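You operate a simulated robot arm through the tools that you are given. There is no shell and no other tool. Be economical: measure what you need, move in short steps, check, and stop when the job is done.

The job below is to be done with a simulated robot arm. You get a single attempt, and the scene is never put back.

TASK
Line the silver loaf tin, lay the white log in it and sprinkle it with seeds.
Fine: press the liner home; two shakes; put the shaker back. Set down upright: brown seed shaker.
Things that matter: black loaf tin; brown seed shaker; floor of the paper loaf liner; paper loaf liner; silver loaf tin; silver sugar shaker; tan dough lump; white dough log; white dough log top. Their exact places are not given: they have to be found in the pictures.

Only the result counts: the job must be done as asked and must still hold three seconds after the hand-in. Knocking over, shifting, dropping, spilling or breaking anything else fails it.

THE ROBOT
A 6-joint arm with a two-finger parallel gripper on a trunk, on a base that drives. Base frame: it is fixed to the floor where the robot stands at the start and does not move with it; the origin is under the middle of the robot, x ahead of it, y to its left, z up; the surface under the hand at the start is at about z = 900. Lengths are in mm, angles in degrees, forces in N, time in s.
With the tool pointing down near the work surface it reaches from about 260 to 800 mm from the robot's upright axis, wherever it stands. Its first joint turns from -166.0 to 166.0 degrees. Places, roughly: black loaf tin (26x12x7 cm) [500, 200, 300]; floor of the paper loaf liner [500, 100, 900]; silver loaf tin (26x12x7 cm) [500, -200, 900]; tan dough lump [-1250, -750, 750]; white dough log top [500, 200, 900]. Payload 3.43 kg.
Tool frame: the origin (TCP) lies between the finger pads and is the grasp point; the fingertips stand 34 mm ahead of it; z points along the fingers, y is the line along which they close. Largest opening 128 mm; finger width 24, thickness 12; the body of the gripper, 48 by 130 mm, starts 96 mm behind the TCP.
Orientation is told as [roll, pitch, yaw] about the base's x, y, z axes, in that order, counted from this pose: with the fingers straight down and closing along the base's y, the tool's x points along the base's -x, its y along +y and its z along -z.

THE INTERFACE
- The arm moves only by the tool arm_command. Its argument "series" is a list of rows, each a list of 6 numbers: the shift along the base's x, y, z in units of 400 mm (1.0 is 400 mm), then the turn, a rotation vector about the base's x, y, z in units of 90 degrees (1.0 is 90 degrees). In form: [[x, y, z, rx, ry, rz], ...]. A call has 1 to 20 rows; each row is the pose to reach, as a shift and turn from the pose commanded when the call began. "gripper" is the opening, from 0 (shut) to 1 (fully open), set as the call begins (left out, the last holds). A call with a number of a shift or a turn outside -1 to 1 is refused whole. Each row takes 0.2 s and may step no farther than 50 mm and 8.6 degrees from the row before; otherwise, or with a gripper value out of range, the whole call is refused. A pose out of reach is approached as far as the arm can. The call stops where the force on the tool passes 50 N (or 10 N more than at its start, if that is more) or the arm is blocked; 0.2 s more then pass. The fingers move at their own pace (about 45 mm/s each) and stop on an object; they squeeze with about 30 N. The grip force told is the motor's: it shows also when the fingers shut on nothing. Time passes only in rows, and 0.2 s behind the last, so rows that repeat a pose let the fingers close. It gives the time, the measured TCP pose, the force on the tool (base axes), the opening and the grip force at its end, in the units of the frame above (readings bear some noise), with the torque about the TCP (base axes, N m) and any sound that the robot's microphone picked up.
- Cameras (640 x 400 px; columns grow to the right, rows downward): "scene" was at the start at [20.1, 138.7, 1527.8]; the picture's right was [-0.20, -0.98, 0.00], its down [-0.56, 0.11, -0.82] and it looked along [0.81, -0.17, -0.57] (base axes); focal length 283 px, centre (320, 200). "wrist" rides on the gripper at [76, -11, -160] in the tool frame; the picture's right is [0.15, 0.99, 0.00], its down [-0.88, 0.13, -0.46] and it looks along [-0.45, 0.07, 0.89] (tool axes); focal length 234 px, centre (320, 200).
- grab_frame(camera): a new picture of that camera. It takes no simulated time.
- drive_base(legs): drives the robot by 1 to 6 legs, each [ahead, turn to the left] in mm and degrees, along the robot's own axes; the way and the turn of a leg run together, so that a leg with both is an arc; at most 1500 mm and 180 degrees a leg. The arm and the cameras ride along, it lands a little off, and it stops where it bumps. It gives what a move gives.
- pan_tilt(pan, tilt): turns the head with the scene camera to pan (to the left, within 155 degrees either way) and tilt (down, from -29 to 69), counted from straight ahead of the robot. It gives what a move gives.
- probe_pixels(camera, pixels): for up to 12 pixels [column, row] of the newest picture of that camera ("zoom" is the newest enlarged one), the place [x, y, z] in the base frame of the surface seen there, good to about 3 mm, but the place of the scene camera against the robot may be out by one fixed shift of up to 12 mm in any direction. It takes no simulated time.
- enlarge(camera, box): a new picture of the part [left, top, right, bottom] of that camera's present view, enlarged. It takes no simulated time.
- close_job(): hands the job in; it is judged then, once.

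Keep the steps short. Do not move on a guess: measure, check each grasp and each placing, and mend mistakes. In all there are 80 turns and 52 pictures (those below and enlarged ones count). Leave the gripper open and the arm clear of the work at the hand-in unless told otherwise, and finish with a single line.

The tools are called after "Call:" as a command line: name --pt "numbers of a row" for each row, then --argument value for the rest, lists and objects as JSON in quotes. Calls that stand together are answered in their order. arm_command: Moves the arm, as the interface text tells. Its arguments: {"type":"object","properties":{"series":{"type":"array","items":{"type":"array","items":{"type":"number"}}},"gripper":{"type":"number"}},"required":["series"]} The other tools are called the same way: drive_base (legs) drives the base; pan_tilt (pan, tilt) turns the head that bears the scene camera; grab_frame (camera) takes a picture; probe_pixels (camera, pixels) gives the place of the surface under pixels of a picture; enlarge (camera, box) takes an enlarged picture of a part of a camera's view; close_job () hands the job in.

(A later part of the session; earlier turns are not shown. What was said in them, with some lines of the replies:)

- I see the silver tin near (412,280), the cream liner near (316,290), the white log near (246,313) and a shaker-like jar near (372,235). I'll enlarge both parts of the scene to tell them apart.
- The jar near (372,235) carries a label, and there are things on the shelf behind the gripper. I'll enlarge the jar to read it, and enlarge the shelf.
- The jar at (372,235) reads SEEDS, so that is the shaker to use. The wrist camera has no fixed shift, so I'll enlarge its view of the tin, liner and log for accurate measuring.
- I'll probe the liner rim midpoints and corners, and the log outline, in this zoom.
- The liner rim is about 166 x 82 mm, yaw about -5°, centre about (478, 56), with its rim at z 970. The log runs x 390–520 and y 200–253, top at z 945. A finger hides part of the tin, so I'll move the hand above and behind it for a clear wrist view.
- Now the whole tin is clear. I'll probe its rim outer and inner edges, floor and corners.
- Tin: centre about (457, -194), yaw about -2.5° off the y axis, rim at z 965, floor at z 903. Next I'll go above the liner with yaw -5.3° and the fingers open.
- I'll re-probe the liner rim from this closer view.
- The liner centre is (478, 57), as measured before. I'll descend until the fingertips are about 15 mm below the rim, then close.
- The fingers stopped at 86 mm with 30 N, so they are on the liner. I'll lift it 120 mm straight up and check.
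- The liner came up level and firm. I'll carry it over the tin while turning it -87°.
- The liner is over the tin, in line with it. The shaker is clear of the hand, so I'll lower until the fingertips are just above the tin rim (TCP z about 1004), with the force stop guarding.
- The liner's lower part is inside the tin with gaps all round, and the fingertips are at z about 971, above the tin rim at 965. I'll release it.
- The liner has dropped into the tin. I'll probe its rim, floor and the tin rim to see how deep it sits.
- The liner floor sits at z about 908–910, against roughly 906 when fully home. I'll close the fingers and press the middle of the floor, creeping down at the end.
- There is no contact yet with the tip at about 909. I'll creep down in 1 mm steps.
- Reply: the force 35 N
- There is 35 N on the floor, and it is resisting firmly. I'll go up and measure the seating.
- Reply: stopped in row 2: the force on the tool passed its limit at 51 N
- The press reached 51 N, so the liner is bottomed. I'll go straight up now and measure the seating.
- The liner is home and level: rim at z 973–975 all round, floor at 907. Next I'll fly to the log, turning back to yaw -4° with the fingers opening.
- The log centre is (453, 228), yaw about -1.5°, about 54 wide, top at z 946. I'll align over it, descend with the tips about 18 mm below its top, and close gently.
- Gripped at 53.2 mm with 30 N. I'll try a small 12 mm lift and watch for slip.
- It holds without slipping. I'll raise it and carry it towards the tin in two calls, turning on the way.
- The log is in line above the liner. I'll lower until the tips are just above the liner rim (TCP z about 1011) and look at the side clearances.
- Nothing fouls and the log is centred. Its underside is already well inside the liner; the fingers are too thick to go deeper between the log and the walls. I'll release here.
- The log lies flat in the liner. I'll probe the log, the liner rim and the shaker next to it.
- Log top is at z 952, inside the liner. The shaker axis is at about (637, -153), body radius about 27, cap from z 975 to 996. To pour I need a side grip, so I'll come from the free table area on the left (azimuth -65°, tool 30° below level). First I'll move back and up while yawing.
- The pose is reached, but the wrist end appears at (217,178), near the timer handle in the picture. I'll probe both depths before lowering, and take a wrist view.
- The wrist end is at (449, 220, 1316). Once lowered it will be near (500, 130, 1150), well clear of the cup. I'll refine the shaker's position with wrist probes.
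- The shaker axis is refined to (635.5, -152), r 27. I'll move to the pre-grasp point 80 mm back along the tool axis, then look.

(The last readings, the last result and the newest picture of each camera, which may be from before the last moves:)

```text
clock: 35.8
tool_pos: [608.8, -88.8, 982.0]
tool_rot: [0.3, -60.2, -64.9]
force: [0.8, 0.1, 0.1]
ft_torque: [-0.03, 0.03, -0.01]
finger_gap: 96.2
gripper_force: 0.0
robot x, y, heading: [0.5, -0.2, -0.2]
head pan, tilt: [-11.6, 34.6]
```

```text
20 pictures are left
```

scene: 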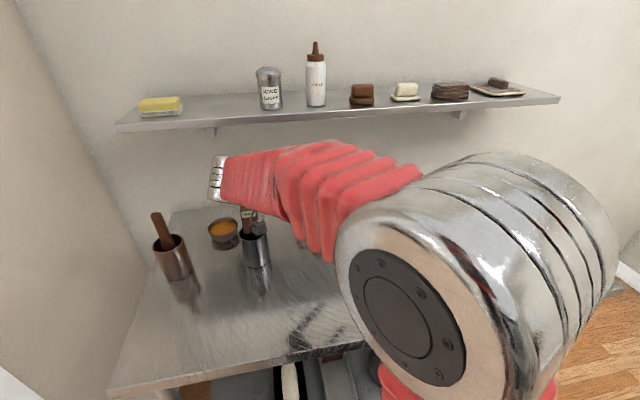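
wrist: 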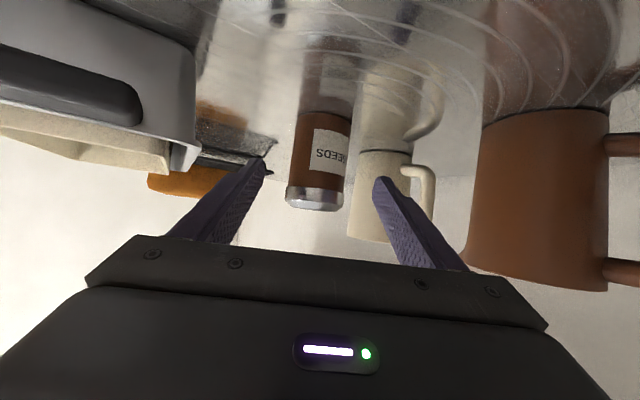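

The shaker stands midway between the fingers. I'll advance 80 mm along the tool axis in small steps, then close.

Call:
arm_command --pt "0.018 -0.039 -0.025 0 0 0" --pt "0.036 -0.078 -0.05 0 0 0" --pt "0.054 -0.118 -0.075 0 0 0" --pt "0.072 -0.157 -0.1 0 0 0" --pt "0.072 -0.157 -0.1 0 0 0"

Call:
arm_command --pt "0 0 0 0 0 0" --pt "0 0 0 0 0 0" --pt "0 0 0 0 0 0" --pt "0 0 0 0 0 0" --pt "0 0 0 0 0 0" --gripper 0.36

Call:
grab_frame --camera "wrist"

```text
clock: 37.0
tool_pos: [636.7, -151.8, 942.5]
tool_rot: [0.3, -60.2, -64.9]
force: [-0.3, 0.2, -0.2]
ft_torque: [0.0, 0.0, 0.0]
finger_gap: 96.1
gripper_force: 0.1
robot x, y, heading: [0.9, -4.4, 0.1]
head pan, tilt: [-11.6, 34.6]
```

```text
clock: 38.2
tool_pos: [637.4, -151.5, 942.5]
tool_rot: [0.1, -60.0, -64.9]
force: [1.2, -1.0, 0.0]
ft_torque: [0.0, -0.02, 0.01]
finger_gap: 58.7
gripper_force: 30.1
robot x, y, heading: [3.2, -4.5, -0.1]
head pan, tilt: [-11.6, 34.6]
```

```text
19 pictures are left
```

wrist: 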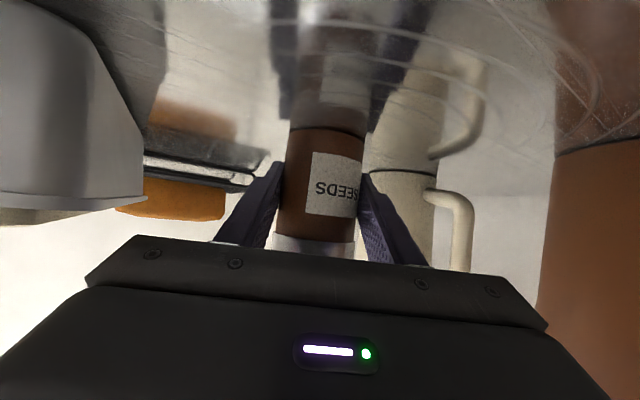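

The grip reads 58.7 mm with 30 N, on the body below the cap. I'll lift it straight up.

Call:
arm_command --pt "0 0 0.02 0 0 0" --pt "0 0 0.1 0 0 0" --pt "0 0 0.2 0 0 0" --pt "0 0 0.31 0 0 0" --pt "0 0 0.42 0 0 0" --pt "0 0 0.42 0 0 0"

Call:
grab_frame --camera "wrist"

```text
clock: 39.6
tool_pos: [636.7, -153.0, 1109.8]
tool_rot: [0.2, -60.0, -64.9]
force: [0.0, -0.3, -1.1]
ft_torque: [-0.01, -0.02, -0.01]
finger_gap: 58.6
gripper_force: 30.0
robot x, y, heading: [4.6, -2.7, 0.3]
head pan, tilt: [-11.6, 34.6]
```

```text
18 pictures are left
```

wrist: 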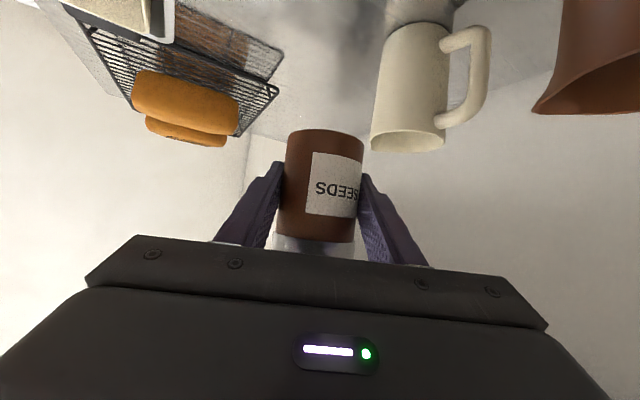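

It is held firmly. I'll carry it beside the log position and level the tool by 30°.

Call:
arm_command --pt "-0.083 -0.035 0 -0.06 -0.028 0" --pt "-0.166 -0.069 0 -0.121 -0.056 0" --pt "-0.248 -0.104 0 -0.181 -0.085 0" --pt "-0.331 -0.138 0 -0.242 -0.113 0" --pt "-0.414 -0.173 0 -0.302 -0.141 0" --pt "-0.414 -0.173 0 -0.302 -0.141 0"

Call:
grab_frame --camera "scene"

```text
clock: 41.0
tool_pos: [470.7, -221.1, 1110.3]
tool_rot: [-172.7, -89.8, 108.0]
force: [-0.7, 0.7, -0.6]
ft_torque: [0.04, -0.02, 0.0]
finger_gap: 58.7
gripper_force: 30.1
robot x, y, heading: [1.5, -2.4, -0.2]
head pan, tilt: [-11.6, 34.6]
```

```text
17 pictures are left
```

scene: 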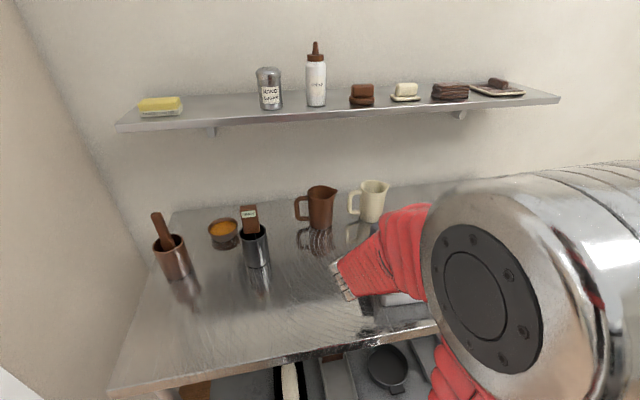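

The levelled pose is reached. Now I'll roll the shaker about the tool axis, keeping its head over the log, in two 90° halves. This is the first half.

Call:
arm_command --pt "-0.015 -0.007 0 -0.0385 0.0824 0" --pt "-0.03 -0.014 0 -0.0769 0.1647 0" --pt "-0.044 -0.021 0 -0.1154 0.2471 0" --pt "-0.058 -0.027 0 -0.1538 0.3295 0" --pt "-0.07 -0.033 0 -0.1923 0.4118 0" --pt "-0.081 -0.038 0 -0.2307 0.4942 0" --pt "-0.09 -0.042 0 -0.2692 0.5765 0" --pt "-0.097 -0.045 0 -0.3076 0.6589 0" --pt "-0.102 -0.048 0 -0.3461 0.7413 0" --pt "-0.105 -0.049 0 -0.3845 0.8236 0" --pt "-0.1065 -0.0497 0 -0.423 0.906 0"

```text
clock: 43.4
tool_pos: [427.6, -240.7, 1111.4]
tool_rot: [-89.7, 0.2, 25.1]
force: [-0.8, 0.1, -1.7]
ft_torque: [0.01, 0.01, -0.01]
finger_gap: 59.0
gripper_force: 30.1
robot x, y, heading: [-0.8, -1.1, 0.3]
head pan, tilt: [-11.6, 34.6]
```

Halfway, no trouble. Now the second half.

Call:
arm_command --pt "0.001 0.0005 0 -0.0385 0.0824 0" --pt "0.004 0.002 0 -0.0769 0.1647 0" --pt "0.01 0.0045 0 -0.1154 0.2471 0" --pt "0.017 0.008 0 -0.1538 0.3295 0" --pt "0.026 0.012 0 -0.1923 0.4118 0" --pt "0.037 0.017 0 -0.2307 0.4942 0" --pt "0.049 0.023 0 -0.2692 0.5765 0" --pt "0.062 0.029 0 -0.3076 0.6589 0" --pt "0.076 0.036 0 -0.3461 0.7413 0" --pt "0.091 0.043 0 -0.3845 0.8236 0" --pt "0.1065 0.0497 0 -0.423 0.906 0"

Call:
grab_frame --camera "wrist"

Call:
grab_frame --camera "scene"

```text
clock: 45.8
tool_pos: [471.0, -222.2, 1111.7]
tool_rot: [50.1, 89.8, 164.7]
force: [-0.1, 0.2, -0.6]
ft_torque: [0.02, 0.0, 0.05]
finger_gap: 58.7
gripper_force: 29.9
robot x, y, heading: [-0.6, -1.8, -0.0]
head pan, tilt: [-11.6, 34.6]
```

```text
16 pictures are left
```

wrist: 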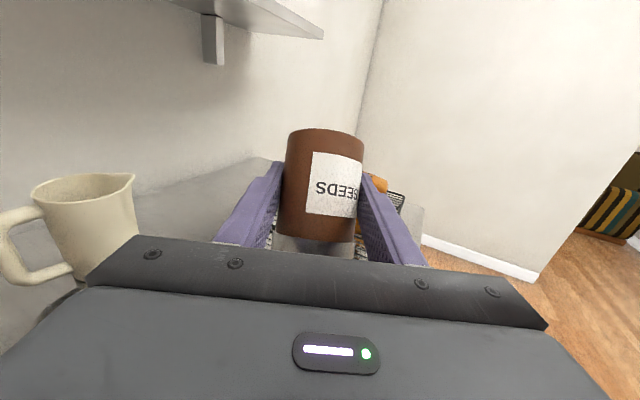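

```text
15 pictures are left
```

scene: 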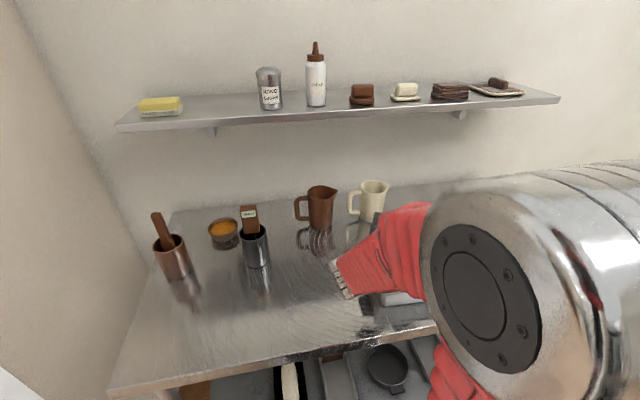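

It is inverted at about 150°, head over the log. I'll raise the tool another 20° so the head points nearly straight down, and lower it slightly.

Call:
arm_command --pt "-0.006 0.013 -0.018 -0.067 -0.031 0" --pt "-0.012 0.026 -0.037 -0.134 -0.063 0" --pt "-0.0175 0.039 -0.055 -0.201 -0.094 0" --pt "-0.0175 0.039 -0.055 -0.201 -0.094 0"

Call:
grab_frame --camera "wrist"

```text
clock: 46.8
tool_pos: [463.3, -203.6, 1088.1]
tool_rot: [-179.7, 70.1, -65.0]
force: [-1.2, 0.3, -2.0]
ft_torque: [0.02, 0.02, 0.02]
finger_gap: 59.0
gripper_force: 30.2
robot x, y, heading: [3.8, -3.2, 0.0]
head pan, tilt: [-11.6, 34.6]
```

```text
14 pictures are left
```

wrist: 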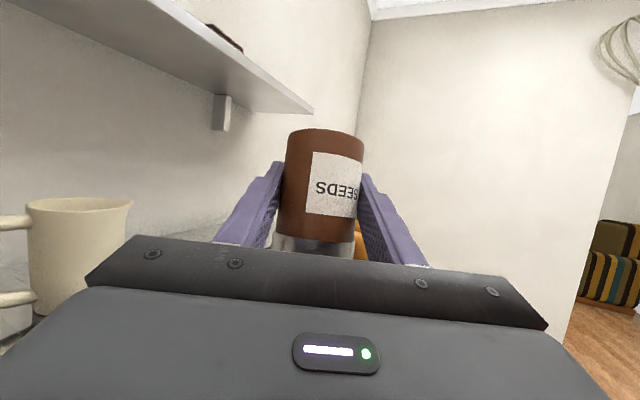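

The head points down about 85 mm above the log. First shake: a quick stroke up and down, listening for a sound.

Call:
arm_command --pt "0 0 0.11 0 0 0" --pt "0 0 0 0 0 0" --pt "0 0 0 0 0 0"

```text
clock: 47.6
tool_pos: [464.9, -203.0, 1087.3]
tool_rot: [-179.7, 70.1, -65.0]
force: [1.0, 0.6, -2.2]
ft_torque: [0.01, -0.03, -0.03]
finger_gap: 58.7
gripper_force: 29.8
robot x, y, heading: [-0.8, -1.0, 0.1]
head pan, tilt: [-11.6, 34.6]
```

No sound was reported. Second shake, the same stroke.

Call:
arm_command --pt "0 0 0.11 0 0 0" --pt "0 0 0 0 0 0" --pt "0 0 0 0 0 0"

Call:
enlarge --camera "scene" --box '[330, 180, 450, 330]'

```text
clock: 48.4
tool_pos: [465.9, -206.0, 1086.9]
tool_rot: [-179.7, 70.1, -65.0]
force: [-0.2, 0.6, -1.2]
ft_torque: [-0.03, -0.02, -0.04]
finger_gap: 58.9
gripper_force: 30.6
robot x, y, heading: [-1.2, -1.4, -0.2]
head pan, tilt: [-11.6, 34.6]
```

```text
2.67 times, centred on (390, 255) of scene
```

zoom: 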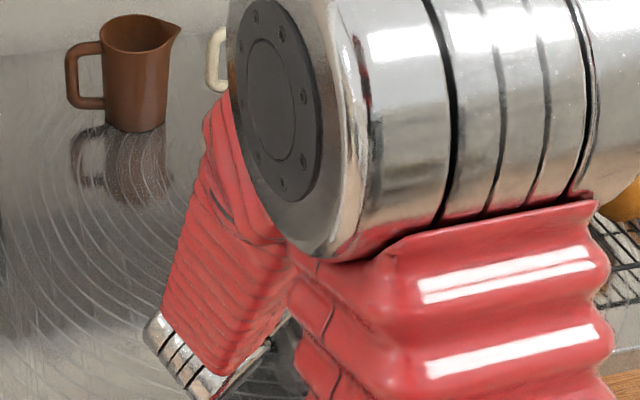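

The arm blocks the scene view. I'll turn the shaker back upright over the liner: first the 20° pitch, then the first 90° of roll.

Call:
arm_command --pt "0.006 -0.013 0.018 0.067 0.031 0" --pt "0.012 -0.026 0.037 0.134 0.063 0" --pt "0.0175 -0.039 0.055 0.201 0.094 0"

Call:
arm_command --pt "-0.015 -0.007 0 0.0385 -0.0824 0" --pt "-0.03 -0.014 0 0.0769 -0.1647 0" --pt "-0.044 -0.021 0 0.1154 -0.2471 0" --pt "-0.058 -0.027 0 0.1538 -0.3295 0" --pt "-0.07 -0.033 0 0.1923 -0.4118 0" --pt "-0.081 -0.038 0 0.2307 -0.4942 0" --pt "-0.09 -0.042 0 0.2692 -0.5765 0" --pt "-0.097 -0.045 0 0.3076 -0.6589 0" --pt "-0.102 -0.048 0 0.3461 -0.7413 0" --pt "-0.105 -0.049 0 0.3845 -0.8236 0" --pt "-0.1065 -0.0497 0 0.423 -0.906 0"

Call:
arm_command --pt "0.001 0.0005 0 0.0385 -0.0824 0" --pt "0.004 0.002 0 0.0769 -0.1647 0" --pt "0.01 0.0045 0 0.1154 -0.2471 0" --pt "0.017 0.008 0 0.1538 -0.3295 0" --pt "0.026 0.012 0 0.1923 -0.4118 0" --pt "0.037 0.017 0 0.2307 -0.4942 0" --pt "0.049 0.023 0 0.2692 -0.5765 0" --pt "0.062 0.029 0 0.3076 -0.6589 0" --pt "0.076 0.036 0 0.3461 -0.7413 0" --pt "0.091 0.043 0 0.3845 -0.8236 0" --pt "0.1065 0.0497 0 0.423 -0.906 0"

```text
clock: 49.2
tool_pos: [470.9, -221.6, 1109.4]
tool_rot: [9.8, 89.8, 124.4]
force: [0.4, -0.3, -1.4]
ft_torque: [0.01, -0.02, -0.02]
finger_gap: 59.0
gripper_force: 30.2
robot x, y, heading: [-1.3, -6.0, -0.0]
head pan, tilt: [-11.6, 34.6]
```

```text
clock: 51.6
tool_pos: [425.4, -240.5, 1110.8]
tool_rot: [-89.7, -0.1, 25.0]
force: [-0.5, 0.3, -0.9]
ft_torque: [-0.02, -0.01, -0.01]
finger_gap: 58.6
gripper_force: 29.9
robot x, y, heading: [-3.9, -3.6, -0.1]
head pan, tilt: [-11.6, 34.6]
```

```text
clock: 54.0
tool_pos: [469.6, -220.2, 1110.0]
tool_rot: [145.7, -89.9, 149.9]
force: [-1.0, -0.7, -2.3]
ft_torque: [0.01, -0.03, -0.03]
finger_gap: 58.8
gripper_force: 30.0
robot x, y, heading: [5.0, -3.5, -0.2]
head pan, tilt: [-11.6, 34.6]
```

The shaker is nearly upright again. I'll move back to the left, tilting the tool down 30°, for a wrist view of the log.

Call:
arm_command --pt "0.037 0.092 0.05 0.05 0.0235 0" --pt "0.074 0.184 0.05 0.101 0.047 0" --pt "0.111 0.276 0.05 0.151 0.0705 0" --pt "0.148 0.368 0.05 0.201 0.094 0" --pt "0.185 0.46 0.05 0.252 0.1175 0" --pt "0.222 0.5525 0.05 0.302 0.141 0" --pt "0.222 0.5525 0.05 0.302 0.141 0"

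Call:
enlarge --camera "wrist" --box '[130, 0, 330, 125]'

```text
clock: 55.6
tool_pos: [559.7, 0.9, 1132.2]
tool_rot: [0.3, -60.1, -64.7]
force: [1.6, 0.2, -1.1]
ft_torque: [0.04, 0.03, -0.02]
finger_gap: 58.8
gripper_force: 29.9
robot x, y, heading: [-0.0, -5.3, -0.2]
head pan, tilt: [-11.6, 34.6]
```

```text
3.20 times, centred on (230, 62) of wrist
```

zoom: 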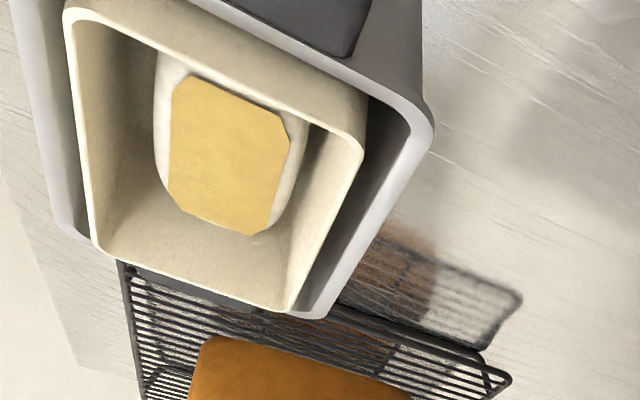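

A yellow seed patch now covers the top of the log, so the shakes worked. I'll take the shaker back above its original spot and lower it by the same amount it was lifted, creeping at the end.

Call:
arm_command --pt "0.043 -0.084 0 0 0 0" --pt "0.086 -0.169 0 0 0 0" --pt "0.13 -0.256 0 0 0 0" --pt "0.172 -0.34 -0.03 0 0 0" --pt "0.192 -0.3795 -0.05 0 0 0" --pt "0.192 -0.3795 -0.15 0 0 0" --pt "0.192 -0.3795 -0.25 0 0 0" --pt "0.192 -0.3795 -0.35 0 0 0" --pt "0.192 -0.3795 -0.42 0 0 0" --pt "0.192 -0.3795 -0.455 0 0 0" --pt "0.192 -0.3795 -0.462 0 0 0" --pt "0.192 -0.3795 -0.467 0 0 0" --pt "0.192 -0.3795 -0.469 0 0 0"

Call:
grab_frame --camera "wrist"

```text
clock: 58.4
tool_pos: [634.9, -151.6, 942.8]
tool_rot: [0.3, -60.0, -64.9]
force: [0.6, 0.1, -1.7]
ft_torque: [0.03, 0.02, 0.0]
finger_gap: 58.4
gripper_force: 30.1
robot x, y, heading: [1.7, -6.5, 0.2]
head pan, tilt: [-11.6, 34.6]
```

```text
11 pictures are left
```

wrist: 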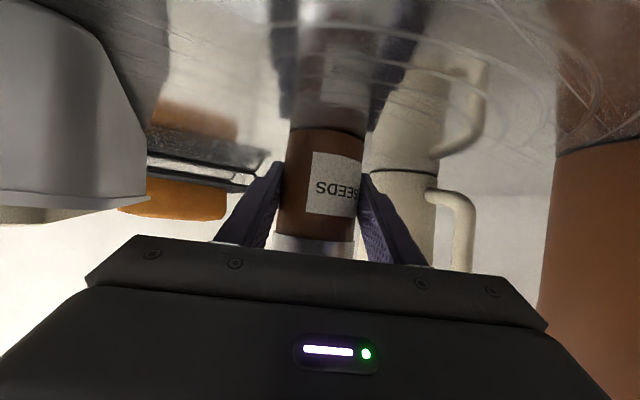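

The view matches the grasp picture. I'll creep the last fraction of a millimetre to feel the table.

Call:
arm_command --pt "0 0 -0.001 0 0 0" --pt "0 0 -0.0015 0 0 0" --pt "0 0 -0.0015 0 0 0"

```text
clock: 59.2
tool_pos: [635.1, -151.3, 943.1]
tool_rot: [0.3, -60.1, -64.9]
force: [-0.8, 0.5, 4.0]
ft_torque: [0.04, 0.19, 0.03]
finger_gap: 58.6
gripper_force: 30.4
robot x, y, heading: [-0.7, -2.9, -0.1]
head pan, tilt: [-11.6, 34.6]
```

The base touches the table (+4 N). I'll open the fingers and back out straight along the tool axis.

Call:
arm_command --pt "0 0 0 0 0 0" --pt "0 0 0 0 0 0" --pt "0 0 0 0 0 0" --pt "0 0 0 0 0 0" --gripper 0.75

Call:
arm_command --pt "-0.018 0.039 0.025 0 0 0" --pt "-0.036 0.078 0.05 0 0 0" --pt "-0.054 0.118 0.075 0 0 0" --pt "-0.072 0.157 0.1 0 0 0" --pt "-0.1 0.21 0.16 0 0 0" --pt "-0.13 0.27 0.25 0 0 0" --pt "-0.16 0.33 0.34 0 0 0" --pt "-0.19 0.38 0.44 0 0 0" --pt "-0.19 0.38 0.52 0 0 0"

Call:
grab_frame --camera "wrist"

```text
clock: 60.2
tool_pos: [636.2, -152.2, 942.4]
tool_rot: [0.2, -60.1, -64.9]
force: [0.6, -0.2, 0.4]
ft_torque: [-0.02, 0.05, 0.01]
finger_gap: 96.0
gripper_force: 0.1
robot x, y, heading: [-3.8, -3.5, 0.0]
head pan, tilt: [-11.6, 34.6]
```

```text
clock: 62.2
tool_pos: [557.1, -0.5, 1148.6]
tool_rot: [0.2, -60.1, -64.8]
force: [0.6, 0.2, -0.2]
ft_torque: [0.03, 0.01, -0.05]
finger_gap: 96.1
gripper_force: 0.1
robot x, y, heading: [-2.2, -1.7, -0.1]
head pan, tilt: [-11.6, 34.6]
```

```text
10 pictures are left
```

wrist: 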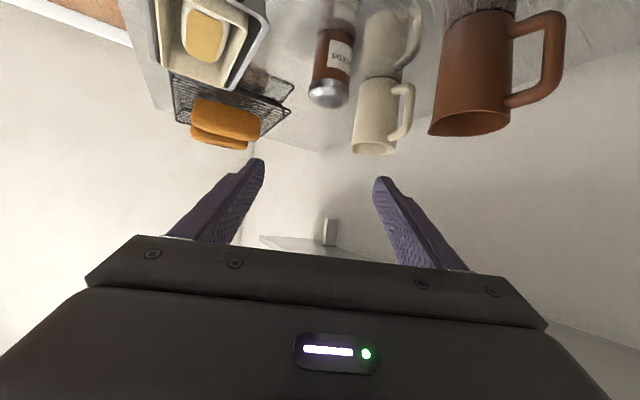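

The shaker stands upright in its old place. I'll turn the tool back down, raise the arm clear, and take a last look.

Call:
arm_command --pt "0 0 0.03 0.075 0.035 0" --pt "-0.03 0 0.06 0.151 0.07 0" --pt "-0.06 0 0.1 0.227 0.106 0" --pt "-0.1 0 0.14 0.302 0.141 0" --pt "-0.15 0 0.18 0.378 0.176 0" --pt "-0.2 0 0.22 0.453 0.211 0" --pt "-0.25 0 0.26 0.529 0.247 0" --pt "-0.3 0 0.3 0.604 0.282 0" --pt "-0.35 0 0.34 0.604 0.282 0" --pt "-0.4 0.05 0.38 0.604 0.282 0" --pt "-0.45 0.1 0.4 0.604 0.282 0" --gripper 1

Call:
grab_frame --camera "scene"

Call:
grab_frame --camera "wrist"

```text
clock: 64.6
tool_pos: [380.3, 39.8, 1309.8]
tool_rot: [0.4, -0.1, -64.9]
force: [0.2, 0.2, -0.6]
ft_torque: [-0.03, 0.04, -0.01]
finger_gap: 127.8
gripper_force: 0.0
robot x, y, heading: [-1.2, -4.7, -0.2]
head pan, tilt: [-11.6, 34.6]
```

```text
9 pictures are left
```

scene: 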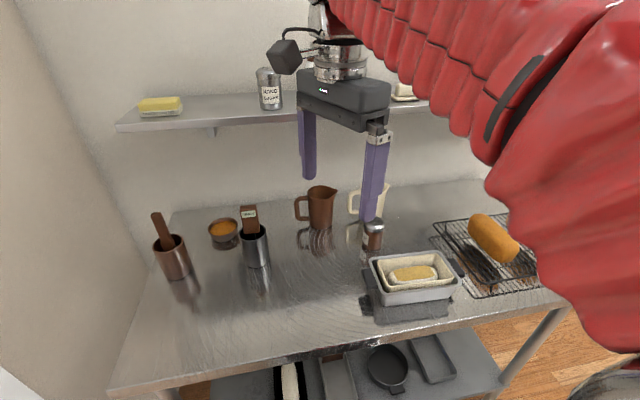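

```text
8 pictures are left
```

wrist: 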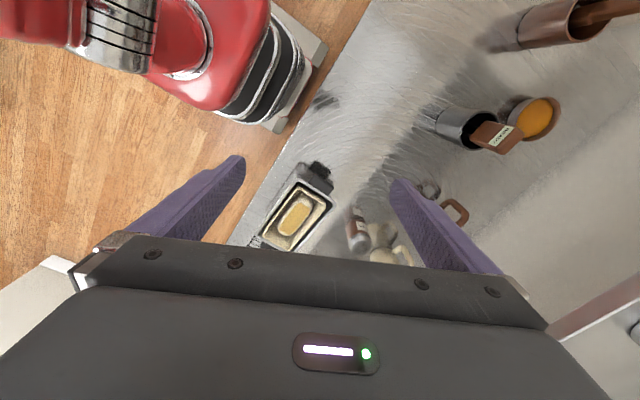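

Everything stands as it should. I'll do a quick last check of the liner seating and the seed patch.

Call:
enlarge --camera "scene" --box '[350, 210, 480, 310]'

Call:
probe_pixels --camera "scene" --pixels '[[379, 260], [452, 262], [412, 273], [373, 232], [373, 245]]'

```text
4.00 times, centred on (415, 260) of scene
```

zoom: 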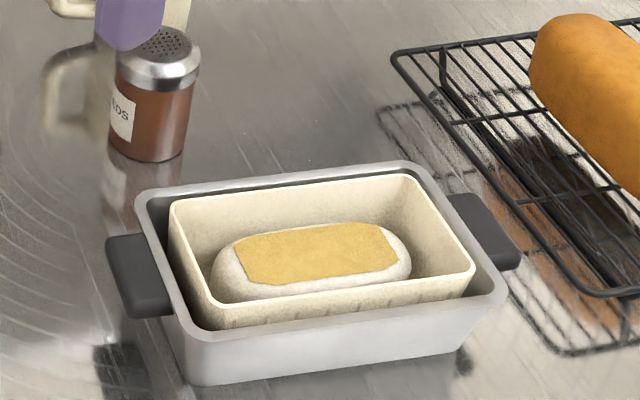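

```text
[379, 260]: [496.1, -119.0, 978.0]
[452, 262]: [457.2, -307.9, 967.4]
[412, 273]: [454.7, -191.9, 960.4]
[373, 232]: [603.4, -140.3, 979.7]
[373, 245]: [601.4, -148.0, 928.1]
```

The liner is home, the log is in it with seeds on top, and the shaker is upright in its place. The arm is clear and the gripper open, so I'm handing in.

Call:
close_job

```text
The job is handed in.
```

The silver tin is lined with the liner pressed home, the white log is in it and sprinkled with two shakes of seeds, and the brown seed shaker is back upright in its place.
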